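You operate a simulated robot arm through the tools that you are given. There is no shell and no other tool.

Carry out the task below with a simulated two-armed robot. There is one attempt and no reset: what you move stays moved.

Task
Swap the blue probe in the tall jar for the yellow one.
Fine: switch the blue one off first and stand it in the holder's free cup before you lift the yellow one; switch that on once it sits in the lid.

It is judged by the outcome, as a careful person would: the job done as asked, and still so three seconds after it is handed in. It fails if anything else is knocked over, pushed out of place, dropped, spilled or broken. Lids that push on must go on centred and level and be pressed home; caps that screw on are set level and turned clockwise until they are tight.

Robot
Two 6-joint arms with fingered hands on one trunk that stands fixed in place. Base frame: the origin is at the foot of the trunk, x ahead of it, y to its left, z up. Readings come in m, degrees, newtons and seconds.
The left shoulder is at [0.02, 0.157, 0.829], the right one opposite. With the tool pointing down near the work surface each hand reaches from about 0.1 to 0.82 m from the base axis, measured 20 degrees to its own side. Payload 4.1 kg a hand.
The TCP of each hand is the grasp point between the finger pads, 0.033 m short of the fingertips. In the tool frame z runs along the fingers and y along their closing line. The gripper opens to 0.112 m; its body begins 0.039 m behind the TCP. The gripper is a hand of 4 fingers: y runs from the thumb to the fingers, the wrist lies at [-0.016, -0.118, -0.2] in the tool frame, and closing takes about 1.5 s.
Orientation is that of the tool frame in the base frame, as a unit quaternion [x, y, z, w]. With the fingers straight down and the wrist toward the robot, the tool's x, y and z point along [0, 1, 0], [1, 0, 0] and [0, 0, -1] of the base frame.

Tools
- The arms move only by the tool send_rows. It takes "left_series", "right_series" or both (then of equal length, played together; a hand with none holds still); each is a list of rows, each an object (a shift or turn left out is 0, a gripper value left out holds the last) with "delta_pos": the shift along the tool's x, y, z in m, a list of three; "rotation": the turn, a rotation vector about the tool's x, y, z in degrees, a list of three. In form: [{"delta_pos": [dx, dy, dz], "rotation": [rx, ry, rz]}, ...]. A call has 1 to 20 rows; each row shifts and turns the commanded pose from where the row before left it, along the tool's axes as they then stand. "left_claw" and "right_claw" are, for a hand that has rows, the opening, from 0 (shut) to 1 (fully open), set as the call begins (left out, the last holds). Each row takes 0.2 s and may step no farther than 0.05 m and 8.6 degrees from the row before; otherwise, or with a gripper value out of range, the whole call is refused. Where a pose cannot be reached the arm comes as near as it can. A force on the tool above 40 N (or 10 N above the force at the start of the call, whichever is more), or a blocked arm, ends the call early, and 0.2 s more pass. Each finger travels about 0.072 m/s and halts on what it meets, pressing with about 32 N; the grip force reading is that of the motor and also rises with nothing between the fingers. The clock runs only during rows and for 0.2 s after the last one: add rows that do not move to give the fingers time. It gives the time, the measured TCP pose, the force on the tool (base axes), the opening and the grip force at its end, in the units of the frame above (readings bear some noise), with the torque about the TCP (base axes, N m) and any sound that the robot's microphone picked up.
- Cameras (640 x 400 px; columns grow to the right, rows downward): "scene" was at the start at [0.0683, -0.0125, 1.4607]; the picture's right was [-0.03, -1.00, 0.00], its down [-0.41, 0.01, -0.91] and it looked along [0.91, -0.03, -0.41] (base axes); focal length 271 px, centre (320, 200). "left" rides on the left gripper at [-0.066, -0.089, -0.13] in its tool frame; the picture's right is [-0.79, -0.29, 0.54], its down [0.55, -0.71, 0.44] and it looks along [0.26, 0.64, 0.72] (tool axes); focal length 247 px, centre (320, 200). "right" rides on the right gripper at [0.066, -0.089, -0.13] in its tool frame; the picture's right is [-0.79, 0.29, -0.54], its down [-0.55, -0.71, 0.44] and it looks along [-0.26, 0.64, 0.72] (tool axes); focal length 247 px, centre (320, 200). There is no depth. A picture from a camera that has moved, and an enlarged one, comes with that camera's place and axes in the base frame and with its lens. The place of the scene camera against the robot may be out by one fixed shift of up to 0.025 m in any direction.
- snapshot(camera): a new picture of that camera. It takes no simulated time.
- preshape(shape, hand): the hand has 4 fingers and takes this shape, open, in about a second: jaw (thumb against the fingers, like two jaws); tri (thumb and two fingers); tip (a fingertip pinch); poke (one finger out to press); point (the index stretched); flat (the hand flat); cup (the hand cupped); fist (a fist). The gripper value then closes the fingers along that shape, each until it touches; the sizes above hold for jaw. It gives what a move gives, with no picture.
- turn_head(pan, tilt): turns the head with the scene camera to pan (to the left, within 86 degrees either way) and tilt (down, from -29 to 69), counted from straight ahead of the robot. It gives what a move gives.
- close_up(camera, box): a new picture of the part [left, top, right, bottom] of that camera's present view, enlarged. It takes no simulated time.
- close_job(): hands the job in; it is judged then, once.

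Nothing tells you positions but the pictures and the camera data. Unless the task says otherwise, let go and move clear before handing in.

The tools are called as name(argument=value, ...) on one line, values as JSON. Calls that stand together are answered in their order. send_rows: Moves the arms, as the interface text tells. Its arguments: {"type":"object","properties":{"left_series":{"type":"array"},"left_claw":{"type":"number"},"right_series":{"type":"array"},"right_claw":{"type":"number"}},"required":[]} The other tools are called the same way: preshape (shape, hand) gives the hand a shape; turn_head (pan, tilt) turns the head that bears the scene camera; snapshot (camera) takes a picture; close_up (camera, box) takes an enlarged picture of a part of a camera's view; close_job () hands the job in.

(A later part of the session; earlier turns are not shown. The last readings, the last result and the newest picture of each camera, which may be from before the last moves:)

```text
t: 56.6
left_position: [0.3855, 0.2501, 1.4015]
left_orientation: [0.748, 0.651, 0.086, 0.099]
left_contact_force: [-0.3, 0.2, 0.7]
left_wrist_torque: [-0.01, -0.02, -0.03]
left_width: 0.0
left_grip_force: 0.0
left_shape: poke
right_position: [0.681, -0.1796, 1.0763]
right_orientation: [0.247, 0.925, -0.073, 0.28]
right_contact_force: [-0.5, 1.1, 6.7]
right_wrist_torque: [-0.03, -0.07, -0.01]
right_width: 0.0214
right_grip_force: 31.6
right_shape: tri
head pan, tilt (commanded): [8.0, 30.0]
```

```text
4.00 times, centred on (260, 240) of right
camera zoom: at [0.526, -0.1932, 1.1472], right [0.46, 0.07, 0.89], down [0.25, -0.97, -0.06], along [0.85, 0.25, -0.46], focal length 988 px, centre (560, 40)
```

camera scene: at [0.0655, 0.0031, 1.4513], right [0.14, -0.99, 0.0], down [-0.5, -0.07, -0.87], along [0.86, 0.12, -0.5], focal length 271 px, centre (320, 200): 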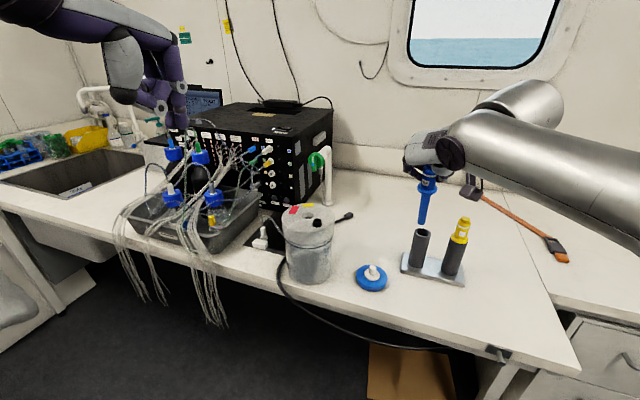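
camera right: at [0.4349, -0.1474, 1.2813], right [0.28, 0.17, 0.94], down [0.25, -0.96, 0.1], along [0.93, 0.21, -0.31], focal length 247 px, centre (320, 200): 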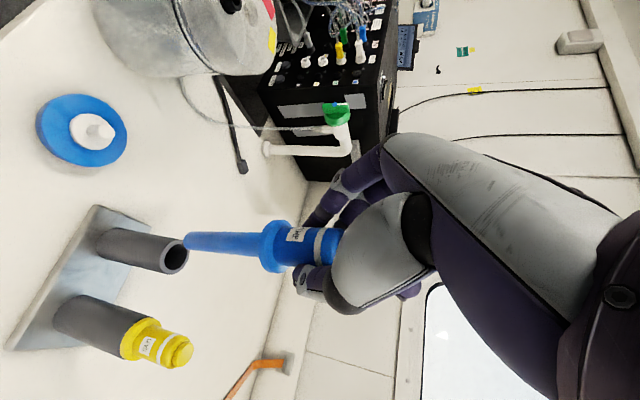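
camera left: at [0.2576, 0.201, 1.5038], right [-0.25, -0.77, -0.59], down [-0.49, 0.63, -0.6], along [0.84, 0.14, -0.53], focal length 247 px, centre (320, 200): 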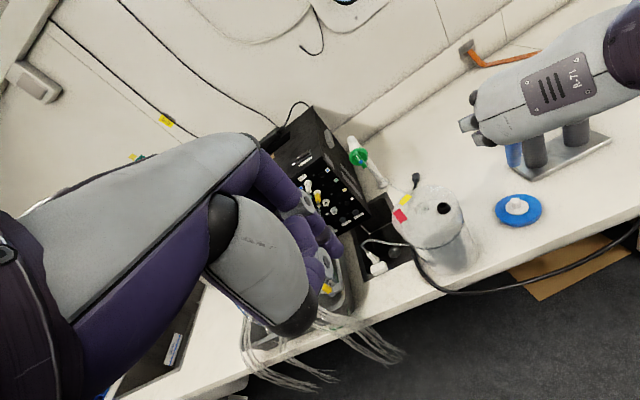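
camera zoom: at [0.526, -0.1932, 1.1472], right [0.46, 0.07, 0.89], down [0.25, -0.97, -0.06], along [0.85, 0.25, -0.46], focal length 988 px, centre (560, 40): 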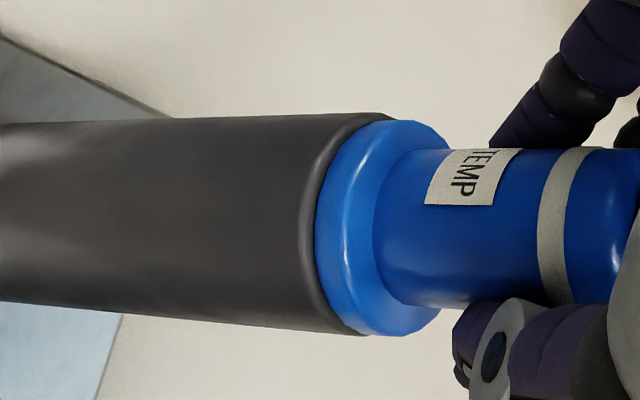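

The flange is seated on the rim, with about 7 N of light pressure. I'll open the fingers partway so the thumb stays clear of the yellow probe.

send_rows(right_series=[{"delta_pos": [0, 0, 0]}, {"delta_pos": [0, 0, 0]}, {"delta_pos": [0, 0, 0]}, {"delta_pos": [0, 0, 0]}, {"delta_pos": [0, 0, 0]}], right_claw=0.55)

close_up(camera="left", box=[520, 60, 620, 150])

close_up(camera="right", box=[180, 140, 380, 320])

close_up(camera="scene", box=[400, 170, 500, 290])

```text
t: 57.9
left_position: [0.3848, 0.2502, 1.4014]
left_orientation: [0.748, 0.651, 0.085, 0.098]
left_contact_force: [-0.3, 0.6, -0.1]
left_wrist_torque: [-0.02, -0.02, -0.02]
left_width: 0.0
left_grip_force: 0.0
left_shape: poke
right_position: [0.6819, -0.1792, 1.0746]
right_orientation: [0.248, 0.925, -0.075, 0.279]
right_contact_force: [0.8, -0.7, -0.3]
right_wrist_torque: [-0.04, 0.02, -0.04]
right_width: 0.061
right_grip_force: 0.0
right_shape: tri
head pan, tilt (commanded): [8.0, 30.0]
```

```text
4.44 times, centred on (570, 105) of left
camera zoom: at [0.2577, 0.2011, 1.5038], right [-0.25, -0.77, -0.59], down [-0.49, 0.63, -0.6], along [0.84, 0.14, -0.53], focal length 1098 px, centre (-791, 622)
```

zoom: 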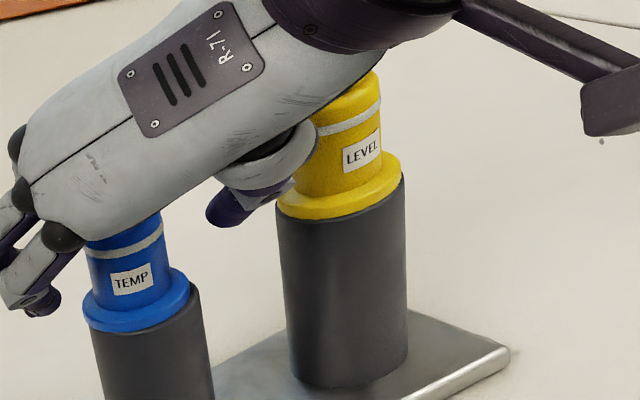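

```text
2.22 times, centred on (280, 230) of right
camera zoom: at [0.5261, -0.1933, 1.1465], right [0.46, 0.07, 0.89], down [0.25, -0.97, -0.06], along [0.85, 0.25, -0.46], focal length 549 px, centre (409, 133)
```

zoom: 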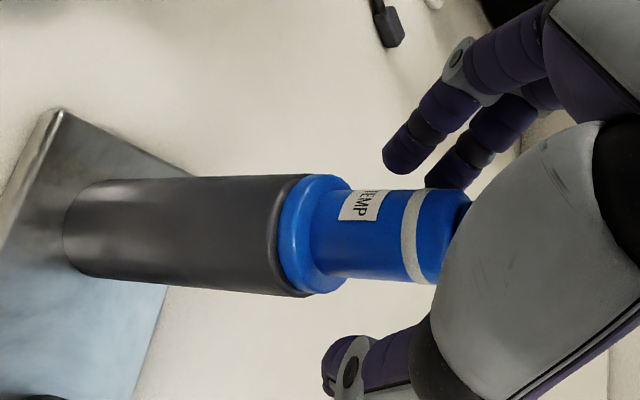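

```text
3.33 times, centred on (450, 230) of scene
camera zoom: at [0.0656, 0.0031, 1.4513], right [0.14, -0.99, 0.0], down [-0.5, -0.07, -0.87], along [0.86, 0.12, -0.5], focal length 904 px, centre (-113, 100)
```

zoom: 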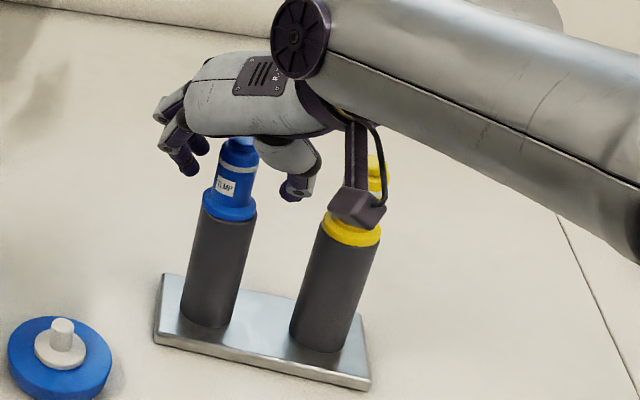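

Blue stands freely in the free cup. I'll back the open hand away from it, then set up behind the yellow probe, keeping the opening moderate between the two cups.

send_rows(right_series=[{"delta_pos": [0, 0, -0.01]}, {"delta_pos": [0, 0, -0.02]}, {"delta_pos": [0, 0, -0.03]}, {"delta_pos": [0, 0, -0.03]}, {"rotation": [0, -7.6, 0]}, {"rotation": [0, -7.6, 0]}, {"delta_pos": [0, 0, 0]}])

close_up(camera="left", box=[480, 30, 640, 170])

snapshot(camera="right")

close_up(camera="scene", box=[380, 130, 520, 300])

```text
t: 59.5
left_position: [0.3851, 0.2503, 1.4015]
left_orientation: [0.747, 0.651, 0.086, 0.099]
left_contact_force: [0.4, 0.7, -0.1]
left_wrist_torque: [0.01, -0.03, -0.03]
left_width: 0.0
left_grip_force: 0.0
left_shape: poke
right_position: [0.6373, -0.1553, 1.15]
right_orientation: [0.234, 0.88, -0.105, 0.399]
right_contact_force: [1.0, -0.8, 0.2]
right_wrist_torque: [0.02, 0.04, -0.02]
right_width: 0.061
right_grip_force: 0.1
right_shape: tri
head pan, tilt (commanded): [8.0, 30.0]
```

```text
2.86 times, centred on (560, 100) of left
camera zoom: at [0.2577, 0.2012, 1.5038], right [-0.25, -0.77, -0.59], down [-0.49, 0.63, -0.6], along [0.84, 0.14, -0.53], focal length 706 px, centre (-366, 486)
```

zoom: 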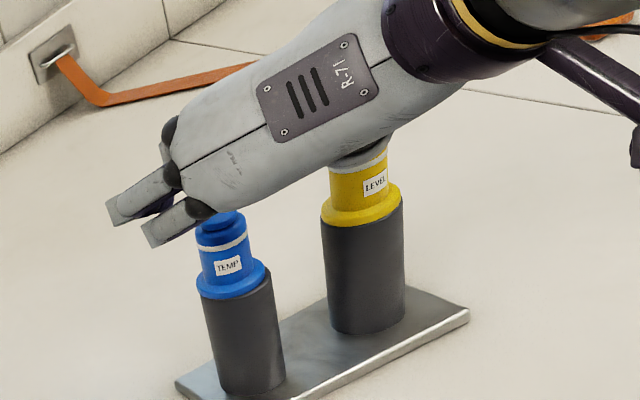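

```text
taken
camera right: at [0.4696, -0.162, 1.1857], right [0.24, 0.19, 0.95], down [0.25, -0.96, 0.13], along [0.94, 0.2, -0.28], focal length 247 px, centre (320, 200)
```

right: 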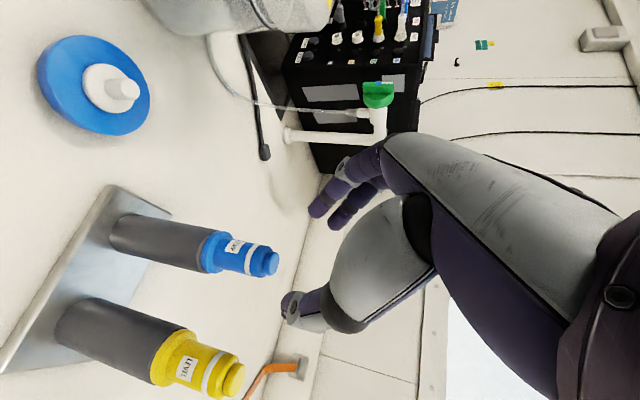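

```text
2.35 times, centred on (450, 215) of scene
camera zoom: at [0.0656, 0.0032, 1.4513], right [0.14, -0.99, 0.0], down [-0.5, -0.07, -0.87], along [0.86, 0.12, -0.5], focal length 638 px, centre (14, 165)
```

zoom: 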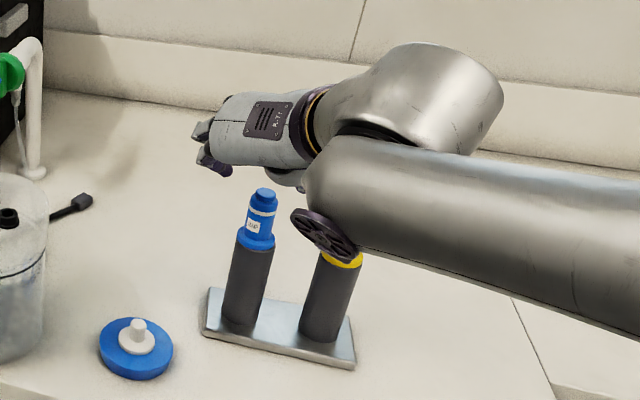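

send_rows(right_series=[{"delta_pos": [0.0023, -0.0217, 0.0066]}, {"delta_pos": [0.0023, -0.0217, 0.0066]}, {"delta_pos": [0.0023, -0.0216, 0.0066]}, {"delta_pos": [0.0022, -0.0216, 0.0065]}, {"delta_pos": [0, 0, 0]}], right_claw=0.62)

snapshot(camera="right")

close_up(camera="left", box=[480, 30, 640, 170])

close_up(camera="scene", box=[380, 130, 520, 300])

```text
t: 60.6
left_position: [0.3855, 0.2494, 1.4009]
left_orientation: [0.747, 0.651, 0.086, 0.098]
left_contact_force: [0.8, 0.3, 0.1]
left_wrist_torque: [-0.01, 0.0, -0.01]
left_width: 0.0
left_grip_force: 0.1
left_shape: poke
right_position: [0.6062, -0.2371, 1.1264]
right_orientation: [0.235, 0.88, -0.106, 0.399]
right_contact_force: [-0.1, 0.1, -0.6]
right_wrist_torque: [-0.01, 0.03, 0.01]
right_width: 0.0689
right_grip_force: 0.0
right_shape: tri
head pan, tilt (commanded): [8.0, 30.0]
```

```text
taken
camera right: at [0.4384, -0.2437, 1.1618], right [0.25, 0.19, 0.95], down [0.25, -0.96, 0.13], along [0.94, 0.2, -0.28], focal length 247 px, centre (320, 200)
```

right: 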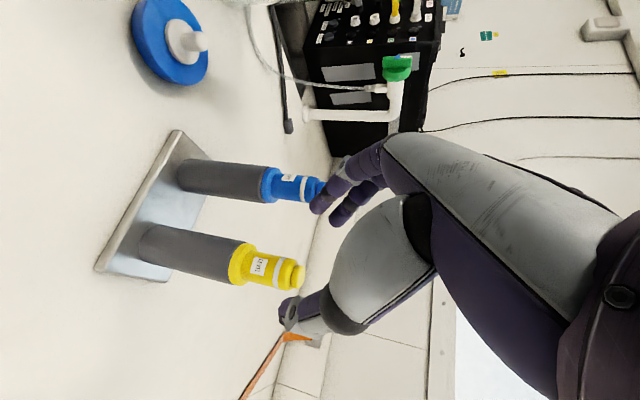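

```text
2.86 times, centred on (560, 100) of left
camera zoom: at [0.2577, 0.2012, 1.5038], right [-0.25, -0.77, -0.59], down [-0.49, 0.63, -0.6], along [0.84, 0.14, -0.53], focal length 706 px, centre (-366, 486)
```

zoom: 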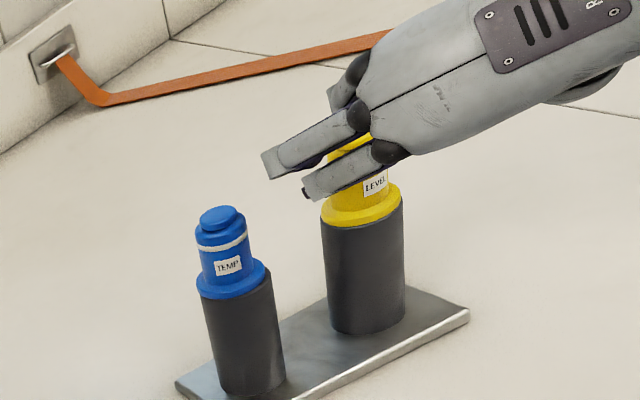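

```text
2.35 times, centred on (450, 215) of scene
camera zoom: at [0.0656, 0.0032, 1.4513], right [0.14, -0.99, 0.0], down [-0.5, -0.07, -0.87], along [0.86, 0.12, -0.5], focal length 638 px, centre (14, 165)
```

zoom: 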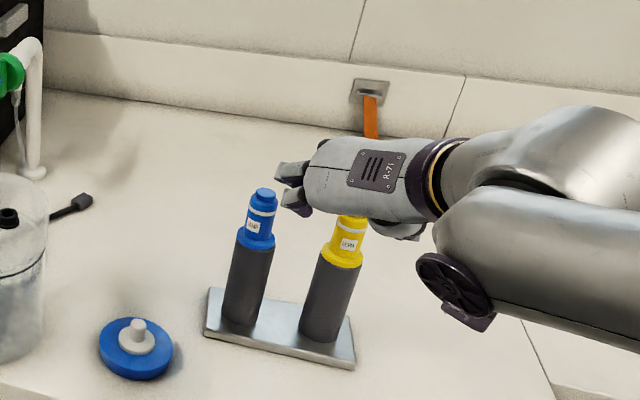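

close_up(camera="right", box=[210, 160, 370, 340])

close_up(camera="left", box=[560, 50, 640, 130])

```text
2.22 times, centred on (290, 250) of right
camera zoom: at [0.4384, -0.2437, 1.1618], right [0.25, 0.19, 0.95], down [0.25, -0.96, 0.13], along [0.94, 0.2, -0.28], focal length 549 px, centre (387, 89)
```

zoom: 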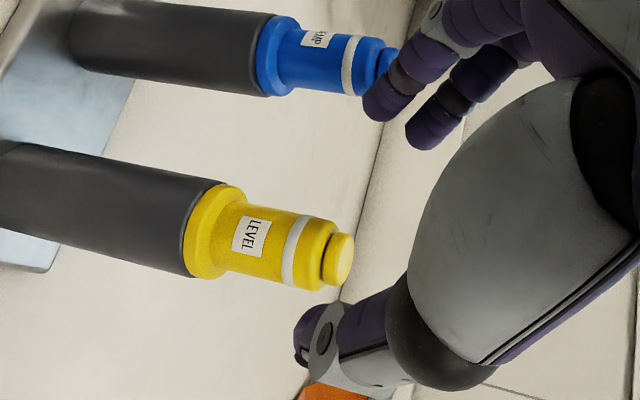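

```text
5.00 times, centred on (600, 90) of left
camera zoom: at [0.2577, 0.2012, 1.5038], right [-0.25, -0.77, -0.59], down [-0.49, 0.63, -0.6], along [0.84, 0.14, -0.53], focal length 1235 px, centre (-1080, 750)
```

zoom: 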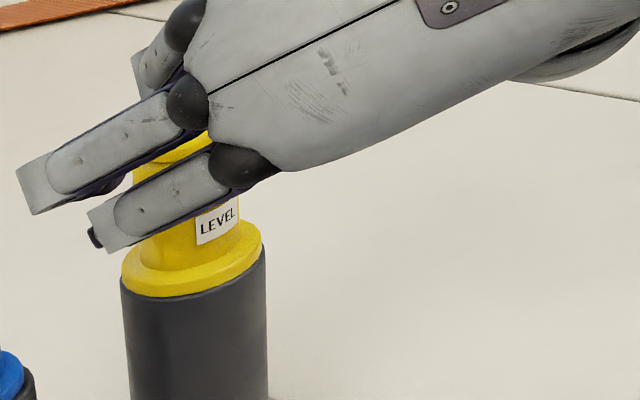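

send_rows(right_series=[{"delta_pos": [-0.0003, 0.0007, 0.0175]}, {"delta_pos": [-0.0003, 0.0007, 0.0175]}, {"delta_pos": [-0.0003, 0.0007, 0.0175]}, {"delta_pos": [-0.0003, 0.0006, 0.0175]}, {"delta_pos": [0, 0, 0]}], right_claw=0.57)

close_up(camera="right", box=[210, 160, 370, 340])

close_up(camera="left", box=[540, 30, 640, 130])

close_up(camera="scene", box=[410, 180, 500, 280])

```text
t: 61.9
left_position: [0.3854, 0.2508, 1.4006]
left_orientation: [0.748, 0.651, 0.086, 0.099]
left_contact_force: [0.8, 0.4, -0.3]
left_wrist_torque: [0.01, -0.01, -0.01]
left_width: 0.0
left_grip_force: 0.2
left_shape: poke
right_position: [0.6539, -0.2615, 1.0811]
right_orientation: [0.235, 0.88, -0.105, 0.398]
right_contact_force: [-0.3, 1.1, -0.3]
right_wrist_torque: [-0.02, 0.01, 0.02]
right_width: 0.0645
right_grip_force: 0.0
right_shape: tri
head pan, tilt (commanded): [8.0, 30.0]
```

```text
2.22 times, centred on (290, 250) of right
camera zoom: at [0.4866, -0.2679, 1.1173], right [0.25, 0.19, 0.95], down [0.25, -0.96, 0.13], along [0.94, 0.2, -0.28], focal length 549 px, centre (387, 89)
```

zoom: 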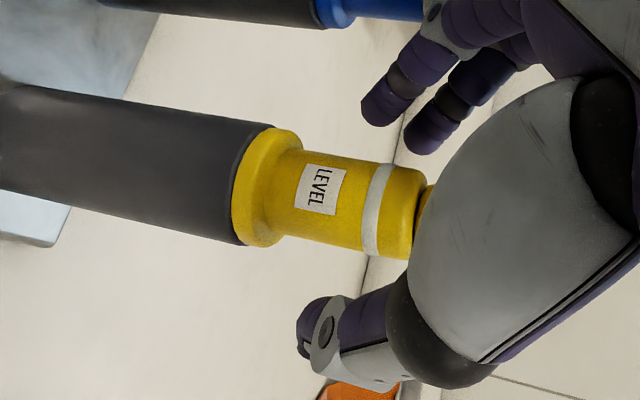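

```text
4.00 times, centred on (590, 80) of left
camera zoom: at [0.2576, 0.2011, 1.5038], right [-0.25, -0.77, -0.59], down [-0.49, 0.63, -0.6], along [0.84, 0.14, -0.53], focal length 988 px, centre (-760, 680)
```

zoom: 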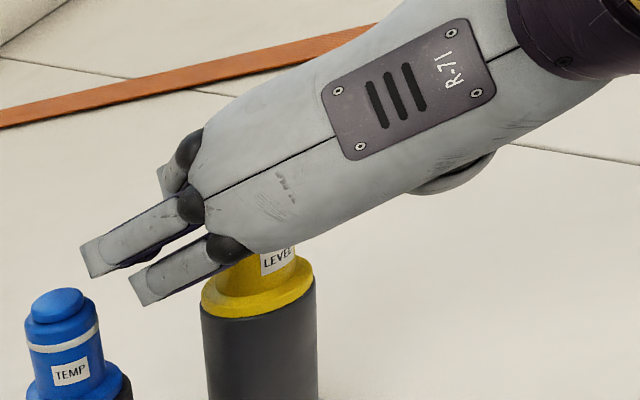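

```text
4.00 times, centred on (455, 230) of scene
camera zoom: at [0.0655, 0.0031, 1.4513], right [0.14, -0.99, 0.0], down [-0.5, -0.07, -0.87], along [0.86, 0.12, -0.5], focal length 1084 px, centre (-220, 80)
```

zoom: 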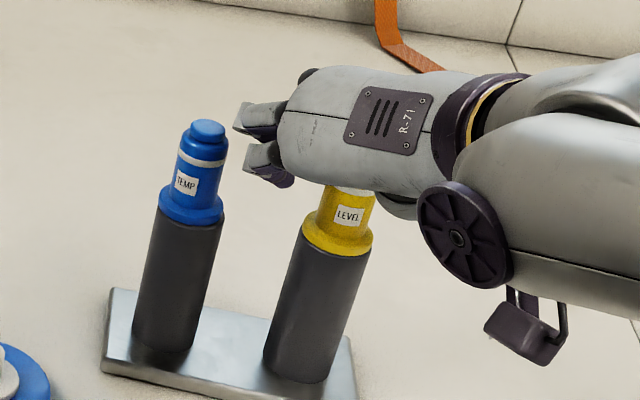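

Comparing with how the blue probe looked at grip, I need to advance about 13 mm further along the fingers. I'll do that and check clearances.

send_rows(right_series=[{"delta_pos": [0, 0, 0.0068]}, {"delta_pos": [0, 0, 0.0067]}, {"delta_pos": [0, 0, 0]}])

close_up(camera="right", box=[220, 180, 380, 320])

close_up(camera="left", box=[540, 30, 640, 130])

close_up(camera="scene", box=[410, 180, 500, 280])

```text
t: 62.6
left_position: [0.3841, 0.2497, 1.4018]
left_orientation: [0.748, 0.65, 0.085, 0.098]
left_contact_force: [0.6, 0.5, -0.3]
left_wrist_torque: [0.04, 0.02, 0.04]
left_width: 0.0001
left_grip_force: 0.1
left_shape: poke
right_position: [0.6622, -0.267, 1.0724]
right_orientation: [0.235, 0.88, -0.106, 0.399]
right_contact_force: [0.2, -0.8, -0.1]
right_wrist_torque: [0.01, -0.02, -0.02]
right_width: 0.0645
right_grip_force: 0.1
right_shape: tri
head pan, tilt (commanded): [8.0, 30.0]
```

```text
2.86 times, centred on (300, 250) of right
camera zoom: at [0.4951, -0.273, 1.108], right [0.25, 0.19, 0.95], down [0.25, -0.96, 0.13], along [0.94, 0.2, -0.28], focal length 706 px, centre (377, 57)
```

zoom: 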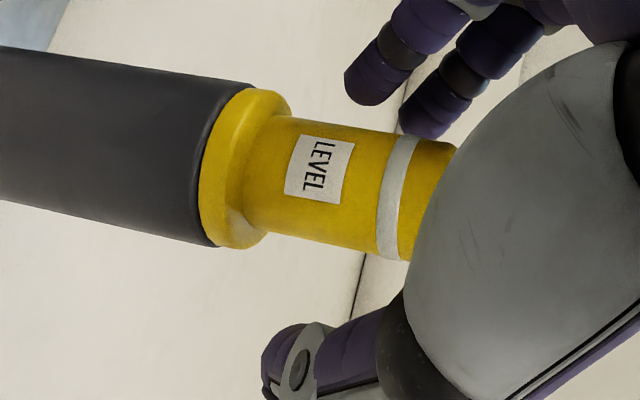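

```text
4.00 times, centred on (590, 80) of left
camera zoom: at [0.2577, 0.2011, 1.5038], right [-0.25, -0.77, -0.59], down [-0.49, 0.63, -0.6], along [0.84, 0.14, -0.53], focal length 988 px, centre (-760, 680)
```

zoom: 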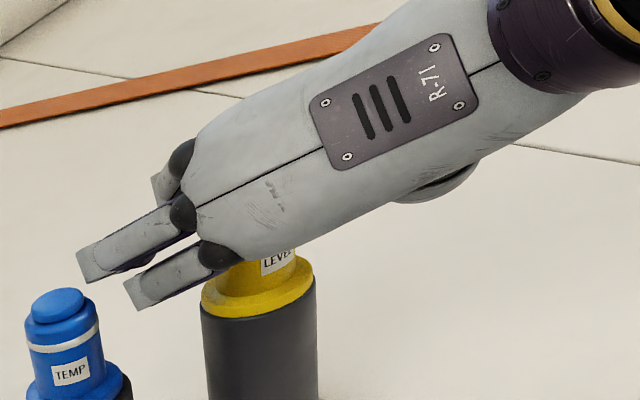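

```text
4.00 times, centred on (455, 230) of scene
camera zoom: at [0.0655, 0.0031, 1.4513], right [0.14, -0.99, 0.0], down [-0.5, -0.07, -0.87], along [0.86, 0.12, -0.5], focal length 1084 px, centre (-220, 80)
```

zoom: 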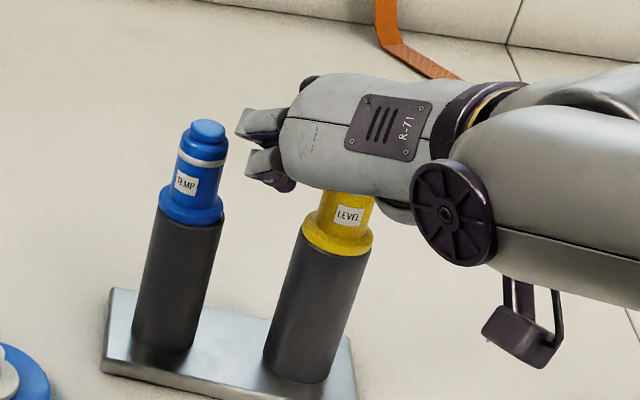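

The view now matches the blue grip closely, so I'll close on the yellow probe.

send_rows(right_series=[{"delta_pos": [0, 0, 0]}, {"delta_pos": [0, 0, 0]}, {"delta_pos": [0, 0, 0]}, {"delta_pos": [0, 0, 0]}, {"delta_pos": [0, 0, 0]}, {"delta_pos": [0, 0, 0]}], right_claw=0.0)

close_up(camera="right", box=[220, 180, 380, 320])

close_up(camera="scene", box=[410, 180, 500, 280])

close_up(camera="left", box=[540, 30, 640, 130])

```text
t: 64.0
left_position: [0.3855, 0.2499, 1.4015]
left_orientation: [0.748, 0.651, 0.085, 0.099]
left_contact_force: [-0.3, -0.2, 0.7]
left_wrist_torque: [-0.02, 0.01, 0.01]
left_width: 0.0
left_grip_force: 0.0
left_shape: poke
right_position: [0.6629, -0.2667, 1.0724]
right_orientation: [0.235, 0.88, -0.107, 0.398]
right_contact_force: [1.2, -1.2, 2.9]
right_wrist_torque: [-0.04, 0.01, -0.02]
right_width: 0.0157
right_grip_force: 32.2
right_shape: tri
head pan, tilt (commanded): [8.0, 30.0]
```

```text
2.86 times, centred on (300, 250) of right
camera zoom: at [0.4951, -0.273, 1.1083], right [0.24, 0.19, 0.95], down [0.25, -0.96, 0.13], along [0.94, 0.2, -0.28], focal length 706 px, centre (377, 57)
```

zoom: 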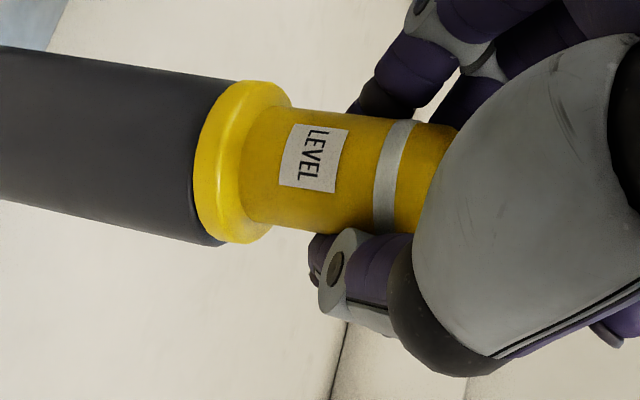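

```text
4.00 times, centred on (455, 230) of scene
camera zoom: at [0.0656, 0.0031, 1.4513], right [0.14, -0.99, 0.0], down [-0.5, -0.07, -0.87], along [0.86, 0.12, -0.5], focal length 1084 px, centre (-220, 80)
```

zoom: 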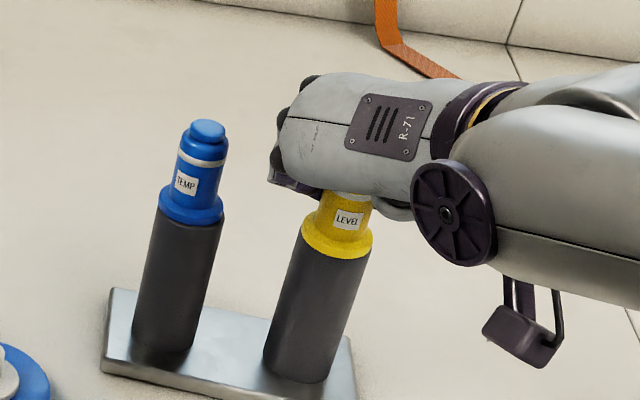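

```text
4.00 times, centred on (590, 80) of left
camera zoom: at [0.2577, 0.2011, 1.5038], right [-0.25, -0.77, -0.59], down [-0.49, 0.63, -0.6], along [0.84, 0.14, -0.53], focal length 988 px, centre (-760, 680)
```

zoom: 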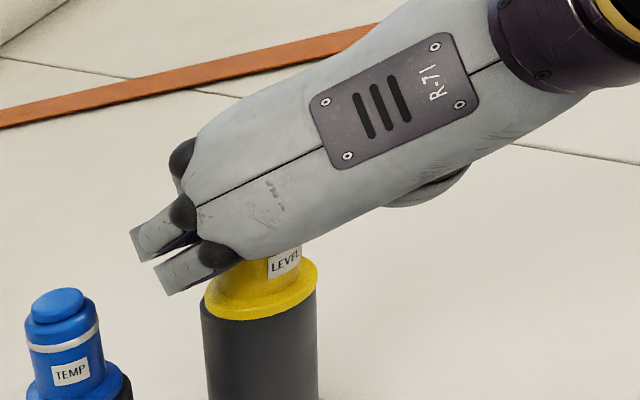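

The grip is firm with no click, and the holder hasn't moved. I'll lift straight up slowly.

send_rows(right_series=[{"delta_pos": [-0.0038, 0, -0.0033]}, {"delta_pos": [-0.0075, 0, -0.0066]}, {"delta_pos": [-0.0075, 0, -0.0066]}, {"delta_pos": [-0.0075, 0, -0.0066]}, {"delta_pos": [0, 0, 0]}])

close_up(camera="right", box=[140, 140, 380, 320])

close_up(camera="scene", box=[400, 150, 520, 280])

close_up(camera="left", box=[520, 10, 640, 130])

```text
t: 65.2
left_position: [0.3863, 0.2513, 1.4009]
left_orientation: [0.748, 0.651, 0.086, 0.099]
left_contact_force: [-1.1, -0.4, -0.2]
left_wrist_torque: [0.02, -0.02, -0.03]
left_width: 0.0
left_grip_force: 0.0
left_shape: poke
right_position: [0.6621, -0.2661, 1.1073]
right_orientation: [0.235, 0.88, -0.106, 0.398]
right_contact_force: [1.3, -0.4, -0.3]
right_wrist_torque: [0.01, -0.02, -0.02]
right_width: 0.0117
right_grip_force: 31.8
right_shape: tri
head pan, tilt (commanded): [8.0, 30.0]
```

```text
2.22 times, centred on (260, 230) of right
camera zoom: at [0.4947, -0.2732, 1.1426], right [0.25, 0.19, 0.95], down [0.25, -0.96, 0.13], along [0.94, 0.2, -0.28], focal length 549 px, centre (453, 133)
```

zoom: 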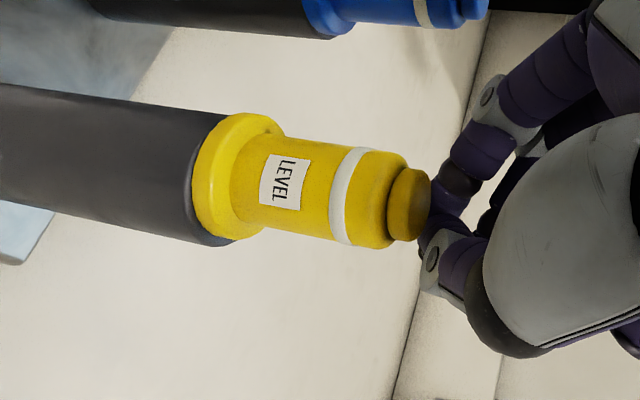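

```text
3.08 times, centred on (460, 215) of scene
camera zoom: at [0.0656, 0.0031, 1.4513], right [0.14, -0.99, 0.0], down [-0.5, -0.07, -0.87], along [0.86, 0.12, -0.5], focal length 834 px, centre (-111, 154)
```

zoom: 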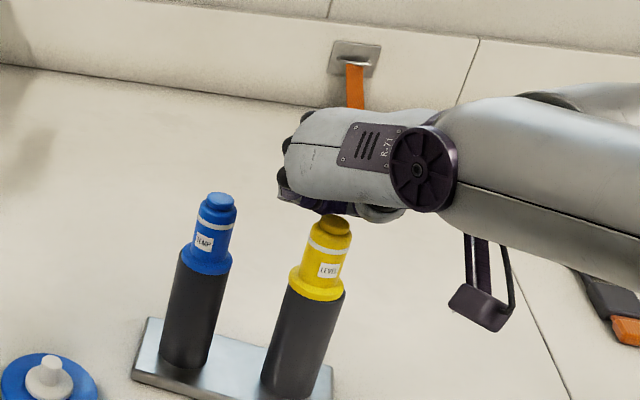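

```text
3.33 times, centred on (580, 70) of left
camera zoom: at [0.2577, 0.2011, 1.5038], right [-0.25, -0.77, -0.59], down [-0.49, 0.63, -0.6], along [0.84, 0.14, -0.53], focal length 823 px, centre (-547, 633)
```

zoom: 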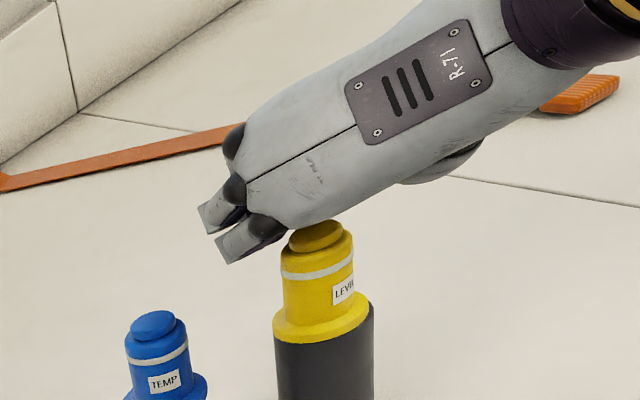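

The fingers slipped off the top because I had gripped too high, and the yellow probe is still seated in its cup. I'll rise clear, reopen, restore the 45° tilt, and regrip lower.

send_rows(right_series=[{"delta_pos": [-0.0113, 0, -0.0099]}, {"delta_pos": [-0.0113, 0, -0.0099]}, {"delta_pos": [0, 0, 0]}])

send_rows(right_series=[{"delta_pos": [0, 0, 0]}, {"rotation": [0, 3.8, 0]}, {"delta_pos": [0, 0, 0]}, {"delta_pos": [0, 0, 0]}], right_claw=0.58)

close_up(camera="right", box=[140, 140, 380, 320])

close_up(camera="left", box=[520, 10, 640, 130])

close_up(camera="scene", box=[400, 150, 520, 280])

```text
t: 66.0
left_position: [0.386, 0.2509, 1.3999]
left_orientation: [0.747, 0.651, 0.087, 0.098]
left_contact_force: [0.7, 1.0, 0.3]
left_wrist_torque: [0.03, 0.02, -0.04]
left_width: 0.0001
left_grip_force: 0.2
left_shape: poke
right_position: [0.6638, -0.2658, 1.135]
right_orientation: [0.235, 0.88, -0.107, 0.399]
right_contact_force: [-0.7, 0.9, -0.3]
right_wrist_torque: [-0.01, 0.03, -0.01]
right_width: 0.0119
right_grip_force: 32.2
right_shape: tri
head pan, tilt (commanded): [8.0, 30.0]
```

```text
t: 67.0
left_position: [0.3855, 0.2504, 1.4015]
left_orientation: [0.748, 0.651, 0.086, 0.098]
left_contact_force: [0.5, 0.9, -0.1]
left_wrist_torque: [0.0, 0.02, -0.03]
left_width: 0.0003
left_grip_force: 0.0
left_shape: poke
right_position: [0.6632, -0.2668, 1.1361]
right_orientation: [0.238, 0.893, -0.098, 0.369]
right_contact_force: [-0.2, -0.3, -0.1]
right_wrist_torque: [-0.02, 0.03, 0.02]
right_width: 0.0645
right_grip_force: 0.1
right_shape: tri
head pan, tilt (commanded): [8.0, 30.0]
```

```text
2.22 times, centred on (260, 230) of right
camera zoom: at [0.4977, -0.2744, 1.1808], right [0.3, 0.16, 0.94], down [0.25, -0.96, 0.08], along [0.92, 0.21, -0.33], focal length 549 px, centre (453, 133)
```

zoom: 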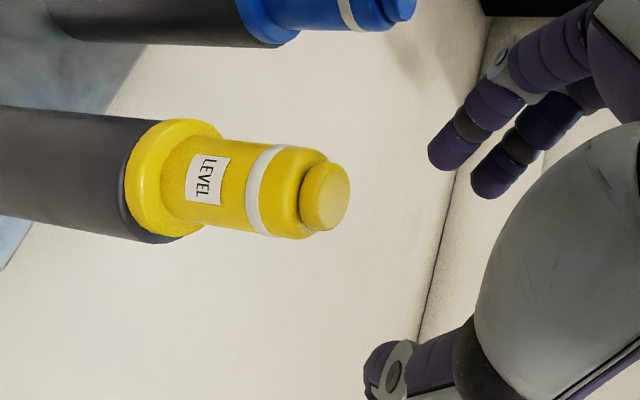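

```text
3.33 times, centred on (580, 70) of left
camera zoom: at [0.2577, 0.2011, 1.5038], right [-0.25, -0.77, -0.59], down [-0.49, 0.63, -0.6], along [0.84, 0.14, -0.53], focal length 823 px, centre (-547, 633)
```

zoom: 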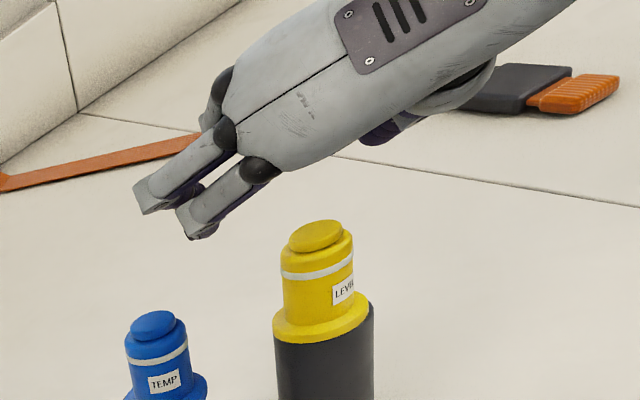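

```text
3.08 times, centred on (460, 215) of scene
camera zoom: at [0.0656, 0.0031, 1.4513], right [0.14, -0.99, 0.0], down [-0.5, -0.07, -0.87], along [0.86, 0.12, -0.5], focal length 834 px, centre (-111, 154)
```

zoom: 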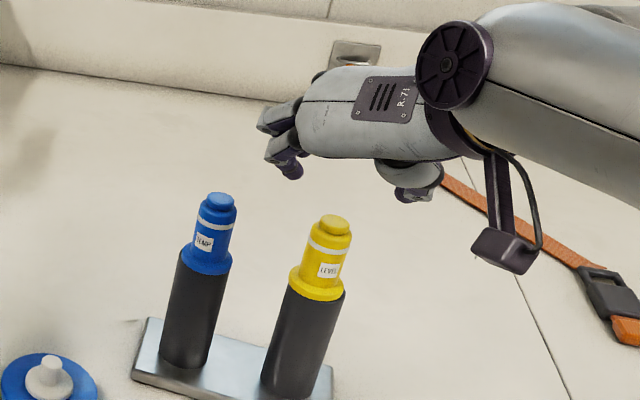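

A better triangulation puts the yellow top at about (0.653, -0.2625, 1.0865), so I had reached about 1 cm too far forward. I'll reposition and come down around the head.

send_rows(right_series=[{"delta_pos": [0.0133, -0.0013, -0.0132]}, {"delta_pos": [0.0116, 0, 0.0116]}, {"delta_pos": [0.0116, 0, 0.0116]}, {"delta_pos": [0.0116, 0, 0.0116]}, {"delta_pos": [0, 0, 0]}, {"delta_pos": [0, 0, 0]}])

close_up(camera="right", box=[180, 140, 420, 340])

close_up(camera="scene", box=[410, 180, 500, 280])

close_up(camera="left", box=[520, 10, 640, 130])

```text
t: 68.5
left_position: [0.3865, 0.2503, 1.4024]
left_orientation: [0.748, 0.651, 0.086, 0.099]
left_contact_force: [-0.6, -0.4, -0.4]
left_wrist_torque: [-0.02, 0.02, 0.04]
left_width: 0.0
left_grip_force: 0.1
left_shape: poke
right_position: [0.6467, -0.2586, 1.0884]
right_orientation: [0.238, 0.893, -0.098, 0.368]
right_contact_force: [-0.1, -0.5, -0.5]
right_wrist_torque: [0.02, -0.02, -0.02]
right_width: 0.0644
right_grip_force: 0.1
right_shape: tri
head pan, tilt (commanded): [8.0, 30.0]
```

```text
2.00 times, centred on (300, 240) of right
camera zoom: at [0.4805, -0.2659, 1.1325], right [0.3, 0.16, 0.94], down [0.25, -0.96, 0.08], along [0.92, 0.21, -0.33], focal length 494 px, centre (360, 120)
```

zoom: 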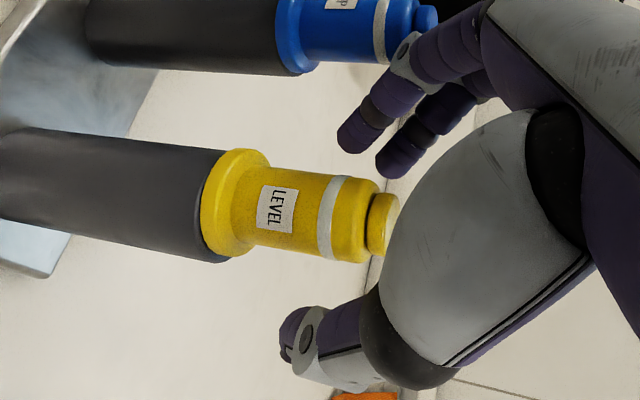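

```text
4.00 times, centred on (455, 230) of scene
camera zoom: at [0.0656, 0.0031, 1.4513], right [0.14, -0.99, 0.0], down [-0.5, -0.07, -0.87], along [0.86, 0.12, -0.5], focal length 1084 px, centre (-220, 80)
```

zoom: 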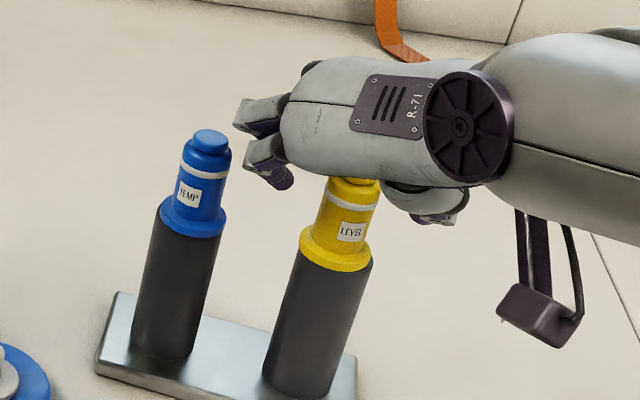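

```text
3.33 times, centred on (580, 70) of left
camera zoom: at [0.2577, 0.2011, 1.5038], right [-0.25, -0.77, -0.59], down [-0.49, 0.63, -0.6], along [0.84, 0.14, -0.53], focal length 823 px, centre (-547, 633)
```

zoom: 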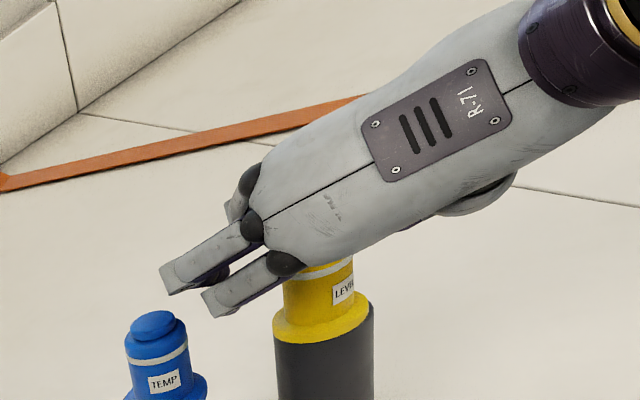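

The holder looks slightly shifted compared with before the slip. I'll compare using the same crop as earlier.

close_up(camera="scene", box=[380, 150, 500, 300])

close_up(camera="left", box=[440, 40, 640, 240])

```text
2.67 times, centred on (440, 225) of scene
camera zoom: at [0.0656, 0.0031, 1.4513], right [0.14, -0.99, 0.0], down [-0.5, -0.07, -0.87], along [0.86, 0.12, -0.5], focal length 723 px, centre (0, 133)
```

zoom: 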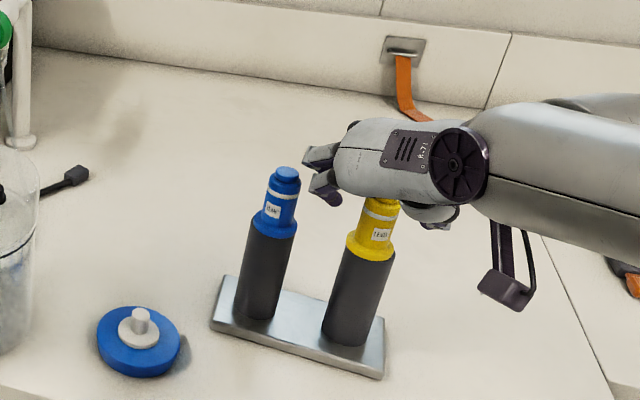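

```text
2.00 times, centred on (540, 140) of left
camera zoom: at [0.2577, 0.2011, 1.5038], right [-0.25, -0.77, -0.59], down [-0.49, 0.63, -0.6], along [0.84, 0.14, -0.53], focal length 494 px, centre (-120, 320)
```

zoom: 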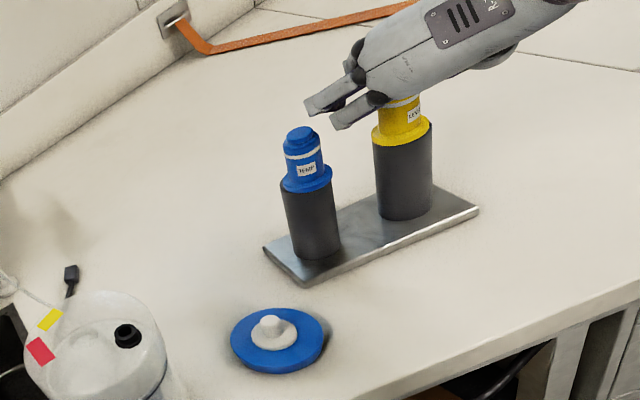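

The yellow end of the holder was dragged about 1.5 cm toward the robot when the grip slipped. It's still standing well. I'll finish lowering around the yellow head and check before closing.

send_rows(right_series=[{"delta_pos": [0.0064, 0, 0.0064]}, {"delta_pos": [0.0064, 0, 0.0064]}, {"delta_pos": [0, 0, 0]}, {"delta_pos": [0, 0, 0]}])

close_up(camera="right", box=[220, 180, 380, 320])

close_up(camera="scene", box=[420, 190, 490, 260])

close_up(camera="left", box=[540, 40, 640, 130])

```text
t: 69.5
left_position: [0.3854, 0.2507, 1.4011]
left_orientation: [0.748, 0.651, 0.086, 0.098]
left_contact_force: [-0.4, -0.6, 0.1]
left_wrist_torque: [0.0, 0.01, -0.02]
left_width: 0.0
left_grip_force: 0.1
left_shape: poke
right_position: [0.6458, -0.2589, 1.071]
right_orientation: [0.239, 0.893, -0.099, 0.369]
right_contact_force: [0.3, -0.6, -0.9]
right_wrist_torque: [0.0, 0.0, 0.0]
right_width: 0.0644
right_grip_force: 0.0
right_shape: tri
head pan, tilt (commanded): [8.0, 30.0]
```

```text
2.86 times, centred on (300, 250) of right
camera zoom: at [0.4807, -0.2663, 1.1148], right [0.3, 0.16, 0.94], down [0.25, -0.96, 0.08], along [0.92, 0.21, -0.33], focal length 706 px, centre (377, 57)
```

zoom: 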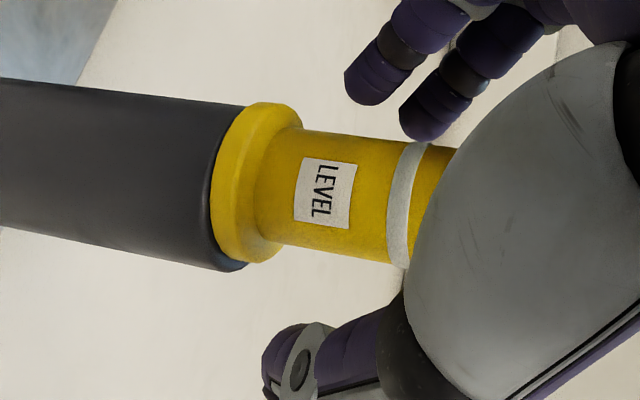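

```text
5.71 times, centred on (455, 225) of scene
camera zoom: at [0.0655, 0.0031, 1.4513], right [0.14, -0.99, 0.0], down [-0.5, -0.07, -0.87], along [0.86, 0.12, -0.5], focal length 1549 px, centre (-451, 57)
```

zoom: 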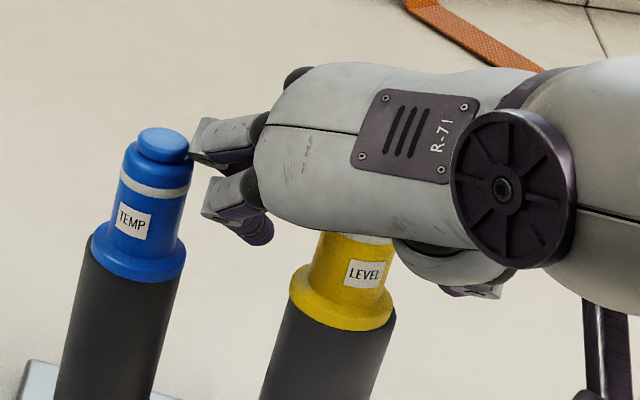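

```text
4.44 times, centred on (590, 85) of left
camera zoom: at [0.2577, 0.2011, 1.5038], right [-0.25, -0.77, -0.59], down [-0.49, 0.63, -0.6], along [0.84, 0.14, -0.53], focal length 1098 px, centre (-880, 711)
```

zoom: 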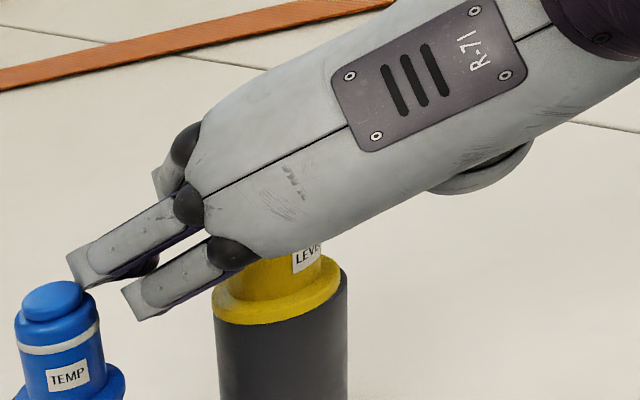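

Positioning now closely matches the blue grip in three dimensions. I'll close and check the grip width before lifting.

send_rows(right_series=[{"delta_pos": [0, 0, 0]}, {"delta_pos": [0, 0, 0]}, {"delta_pos": [0, 0, 0]}, {"delta_pos": [0, 0, 0]}, {"delta_pos": [0, 0, 0]}, {"delta_pos": [0, 0, 0]}], right_claw=0.0)

close_up(camera="right", box=[220, 180, 380, 320])

close_up(camera="scene", box=[410, 180, 500, 280])

```text
t: 70.8
left_position: [0.3853, 0.2503, 1.4006]
left_orientation: [0.748, 0.651, 0.086, 0.099]
left_contact_force: [-0.2, -0.9, 0.1]
left_wrist_torque: [0.03, 0.0, -0.03]
left_width: 0.0001
left_grip_force: 0.1
left_shape: poke
right_position: [0.6466, -0.2582, 1.0705]
right_orientation: [0.239, 0.893, -0.099, 0.368]
right_contact_force: [0.7, -0.5, 2.3]
right_wrist_torque: [0.0, 0.03, 0.02]
right_width: 0.0174
right_grip_force: 32.1
right_shape: tri
head pan, tilt (commanded): [8.0, 30.0]
```

```text
2.86 times, centred on (300, 250) of right
camera zoom: at [0.4808, -0.2663, 1.115], right [0.3, 0.16, 0.94], down [0.25, -0.96, 0.08], along [0.92, 0.21, -0.33], focal length 706 px, centre (377, 57)
```

zoom: 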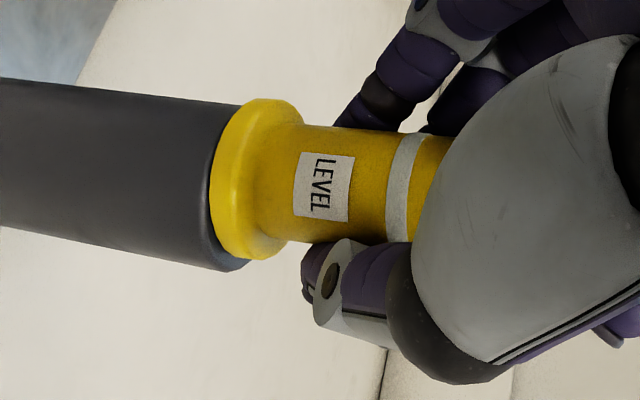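

```text
4.00 times, centred on (455, 230) of scene
camera zoom: at [0.0655, 0.0031, 1.4513], right [0.14, -0.99, 0.0], down [-0.5, -0.07, -0.87], along [0.86, 0.12, -0.5], focal length 1084 px, centre (-220, 80)
```

zoom: 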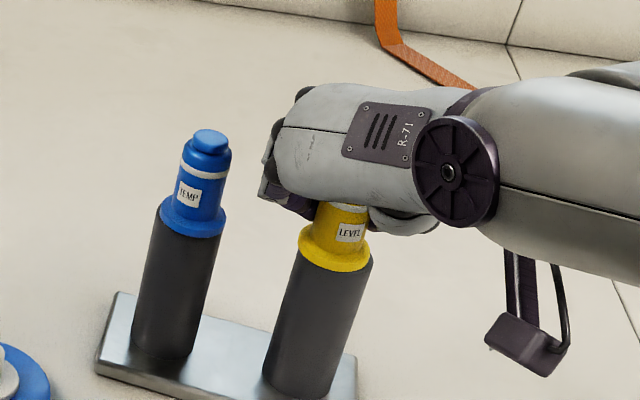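

The grip reads a bit narrower than it did on the blue, so I may still be slightly too far forward. I'll reopen, shift 4 mm back, and close again rather than risk another slip.

send_rows(right_series=[{"delta_pos": [0, 0, 0]}, {"delta_pos": [0, 0, 0]}, {"delta_pos": [0, 0, 0]}, {"delta_pos": [0.0029, 0, -0.0029]}, {"delta_pos": [0.0007, 0, 0.0007]}, {"delta_pos": [0, 0, 0]}], right_claw=0.57)

close_up(camera="right", box=[220, 180, 380, 320])

close_up(camera="scene", box=[420, 190, 490, 260])

```text
t: 72.2
left_position: [0.385, 0.2502, 1.4021]
left_orientation: [0.748, 0.651, 0.086, 0.099]
left_contact_force: [-0.4, -0.1, -1.0]
left_wrist_torque: [0.01, 0.03, 0.0]
left_width: 0.0001
left_grip_force: 0.2
left_shape: poke
right_position: [0.6425, -0.2559, 1.0701]
right_orientation: [0.238, 0.893, -0.098, 0.369]
right_contact_force: [-0.7, -1.0, -0.1]
right_wrist_torque: [0.0, 0.01, 0.03]
right_width: 0.0634
right_grip_force: 0.0
right_shape: tri
head pan, tilt (commanded): [8.0, 30.0]
```

```text
2.86 times, centred on (300, 250) of right
camera zoom: at [0.477, -0.2637, 1.1139], right [0.3, 0.16, 0.94], down [0.25, -0.96, 0.08], along [0.92, 0.21, -0.33], focal length 706 px, centre (377, 57)
```

zoom: 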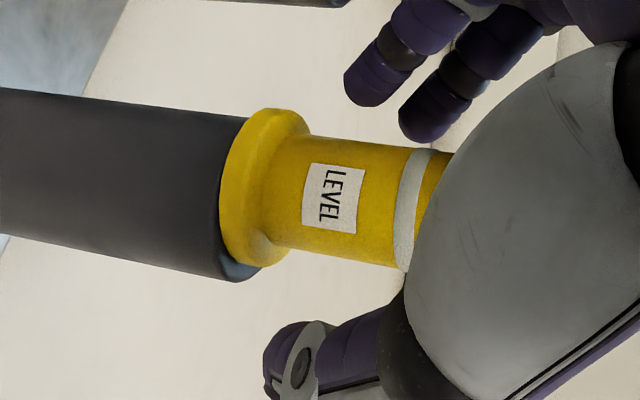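

```text
5.71 times, centred on (455, 225) of scene
camera zoom: at [0.0656, 0.0031, 1.4513], right [0.14, -0.99, 0.0], down [-0.5, -0.07, -0.87], along [0.86, 0.12, -0.5], focal length 1549 px, centre (-451, 57)
```

zoom: 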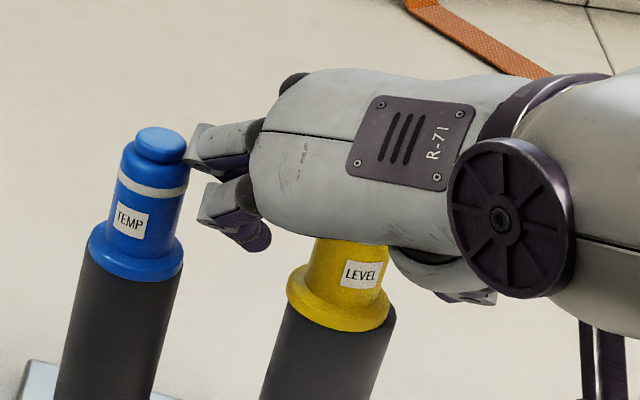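

close_up(camera="left", box=[500, 50, 620, 150])

close_up(camera="scene", box=[380, 150, 500, 300])

```text
4.00 times, centred on (560, 100) of left
camera zoom: at [0.2577, 0.2011, 1.5038], right [-0.25, -0.77, -0.59], down [-0.49, 0.63, -0.6], along [0.84, 0.14, -0.53], focal length 988 px, centre (-640, 600)
```

zoom: 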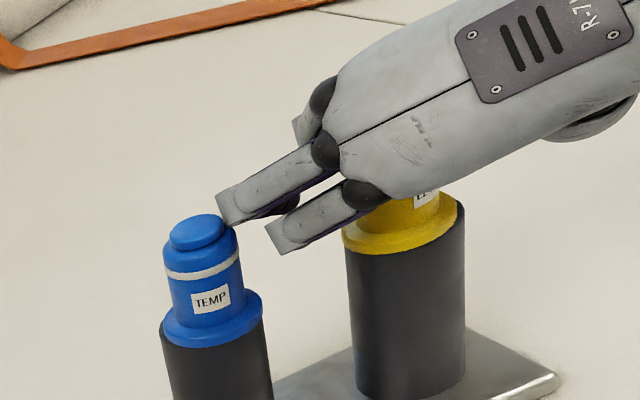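

```text
2.67 times, centred on (440, 225) of scene
camera zoom: at [0.0656, 0.0031, 1.4513], right [0.14, -0.99, 0.0], down [-0.5, -0.07, -0.87], along [0.86, 0.12, -0.5], focal length 723 px, centre (0, 133)
```

zoom: 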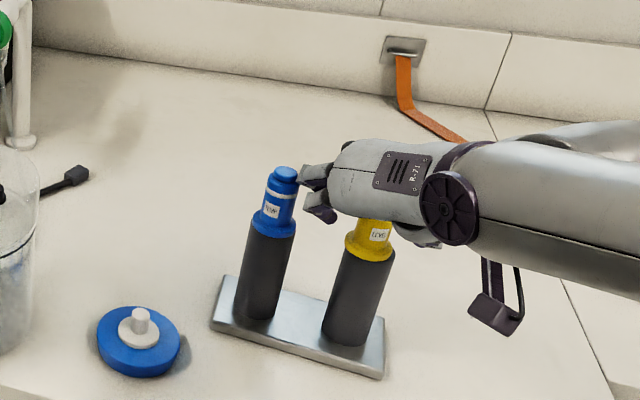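

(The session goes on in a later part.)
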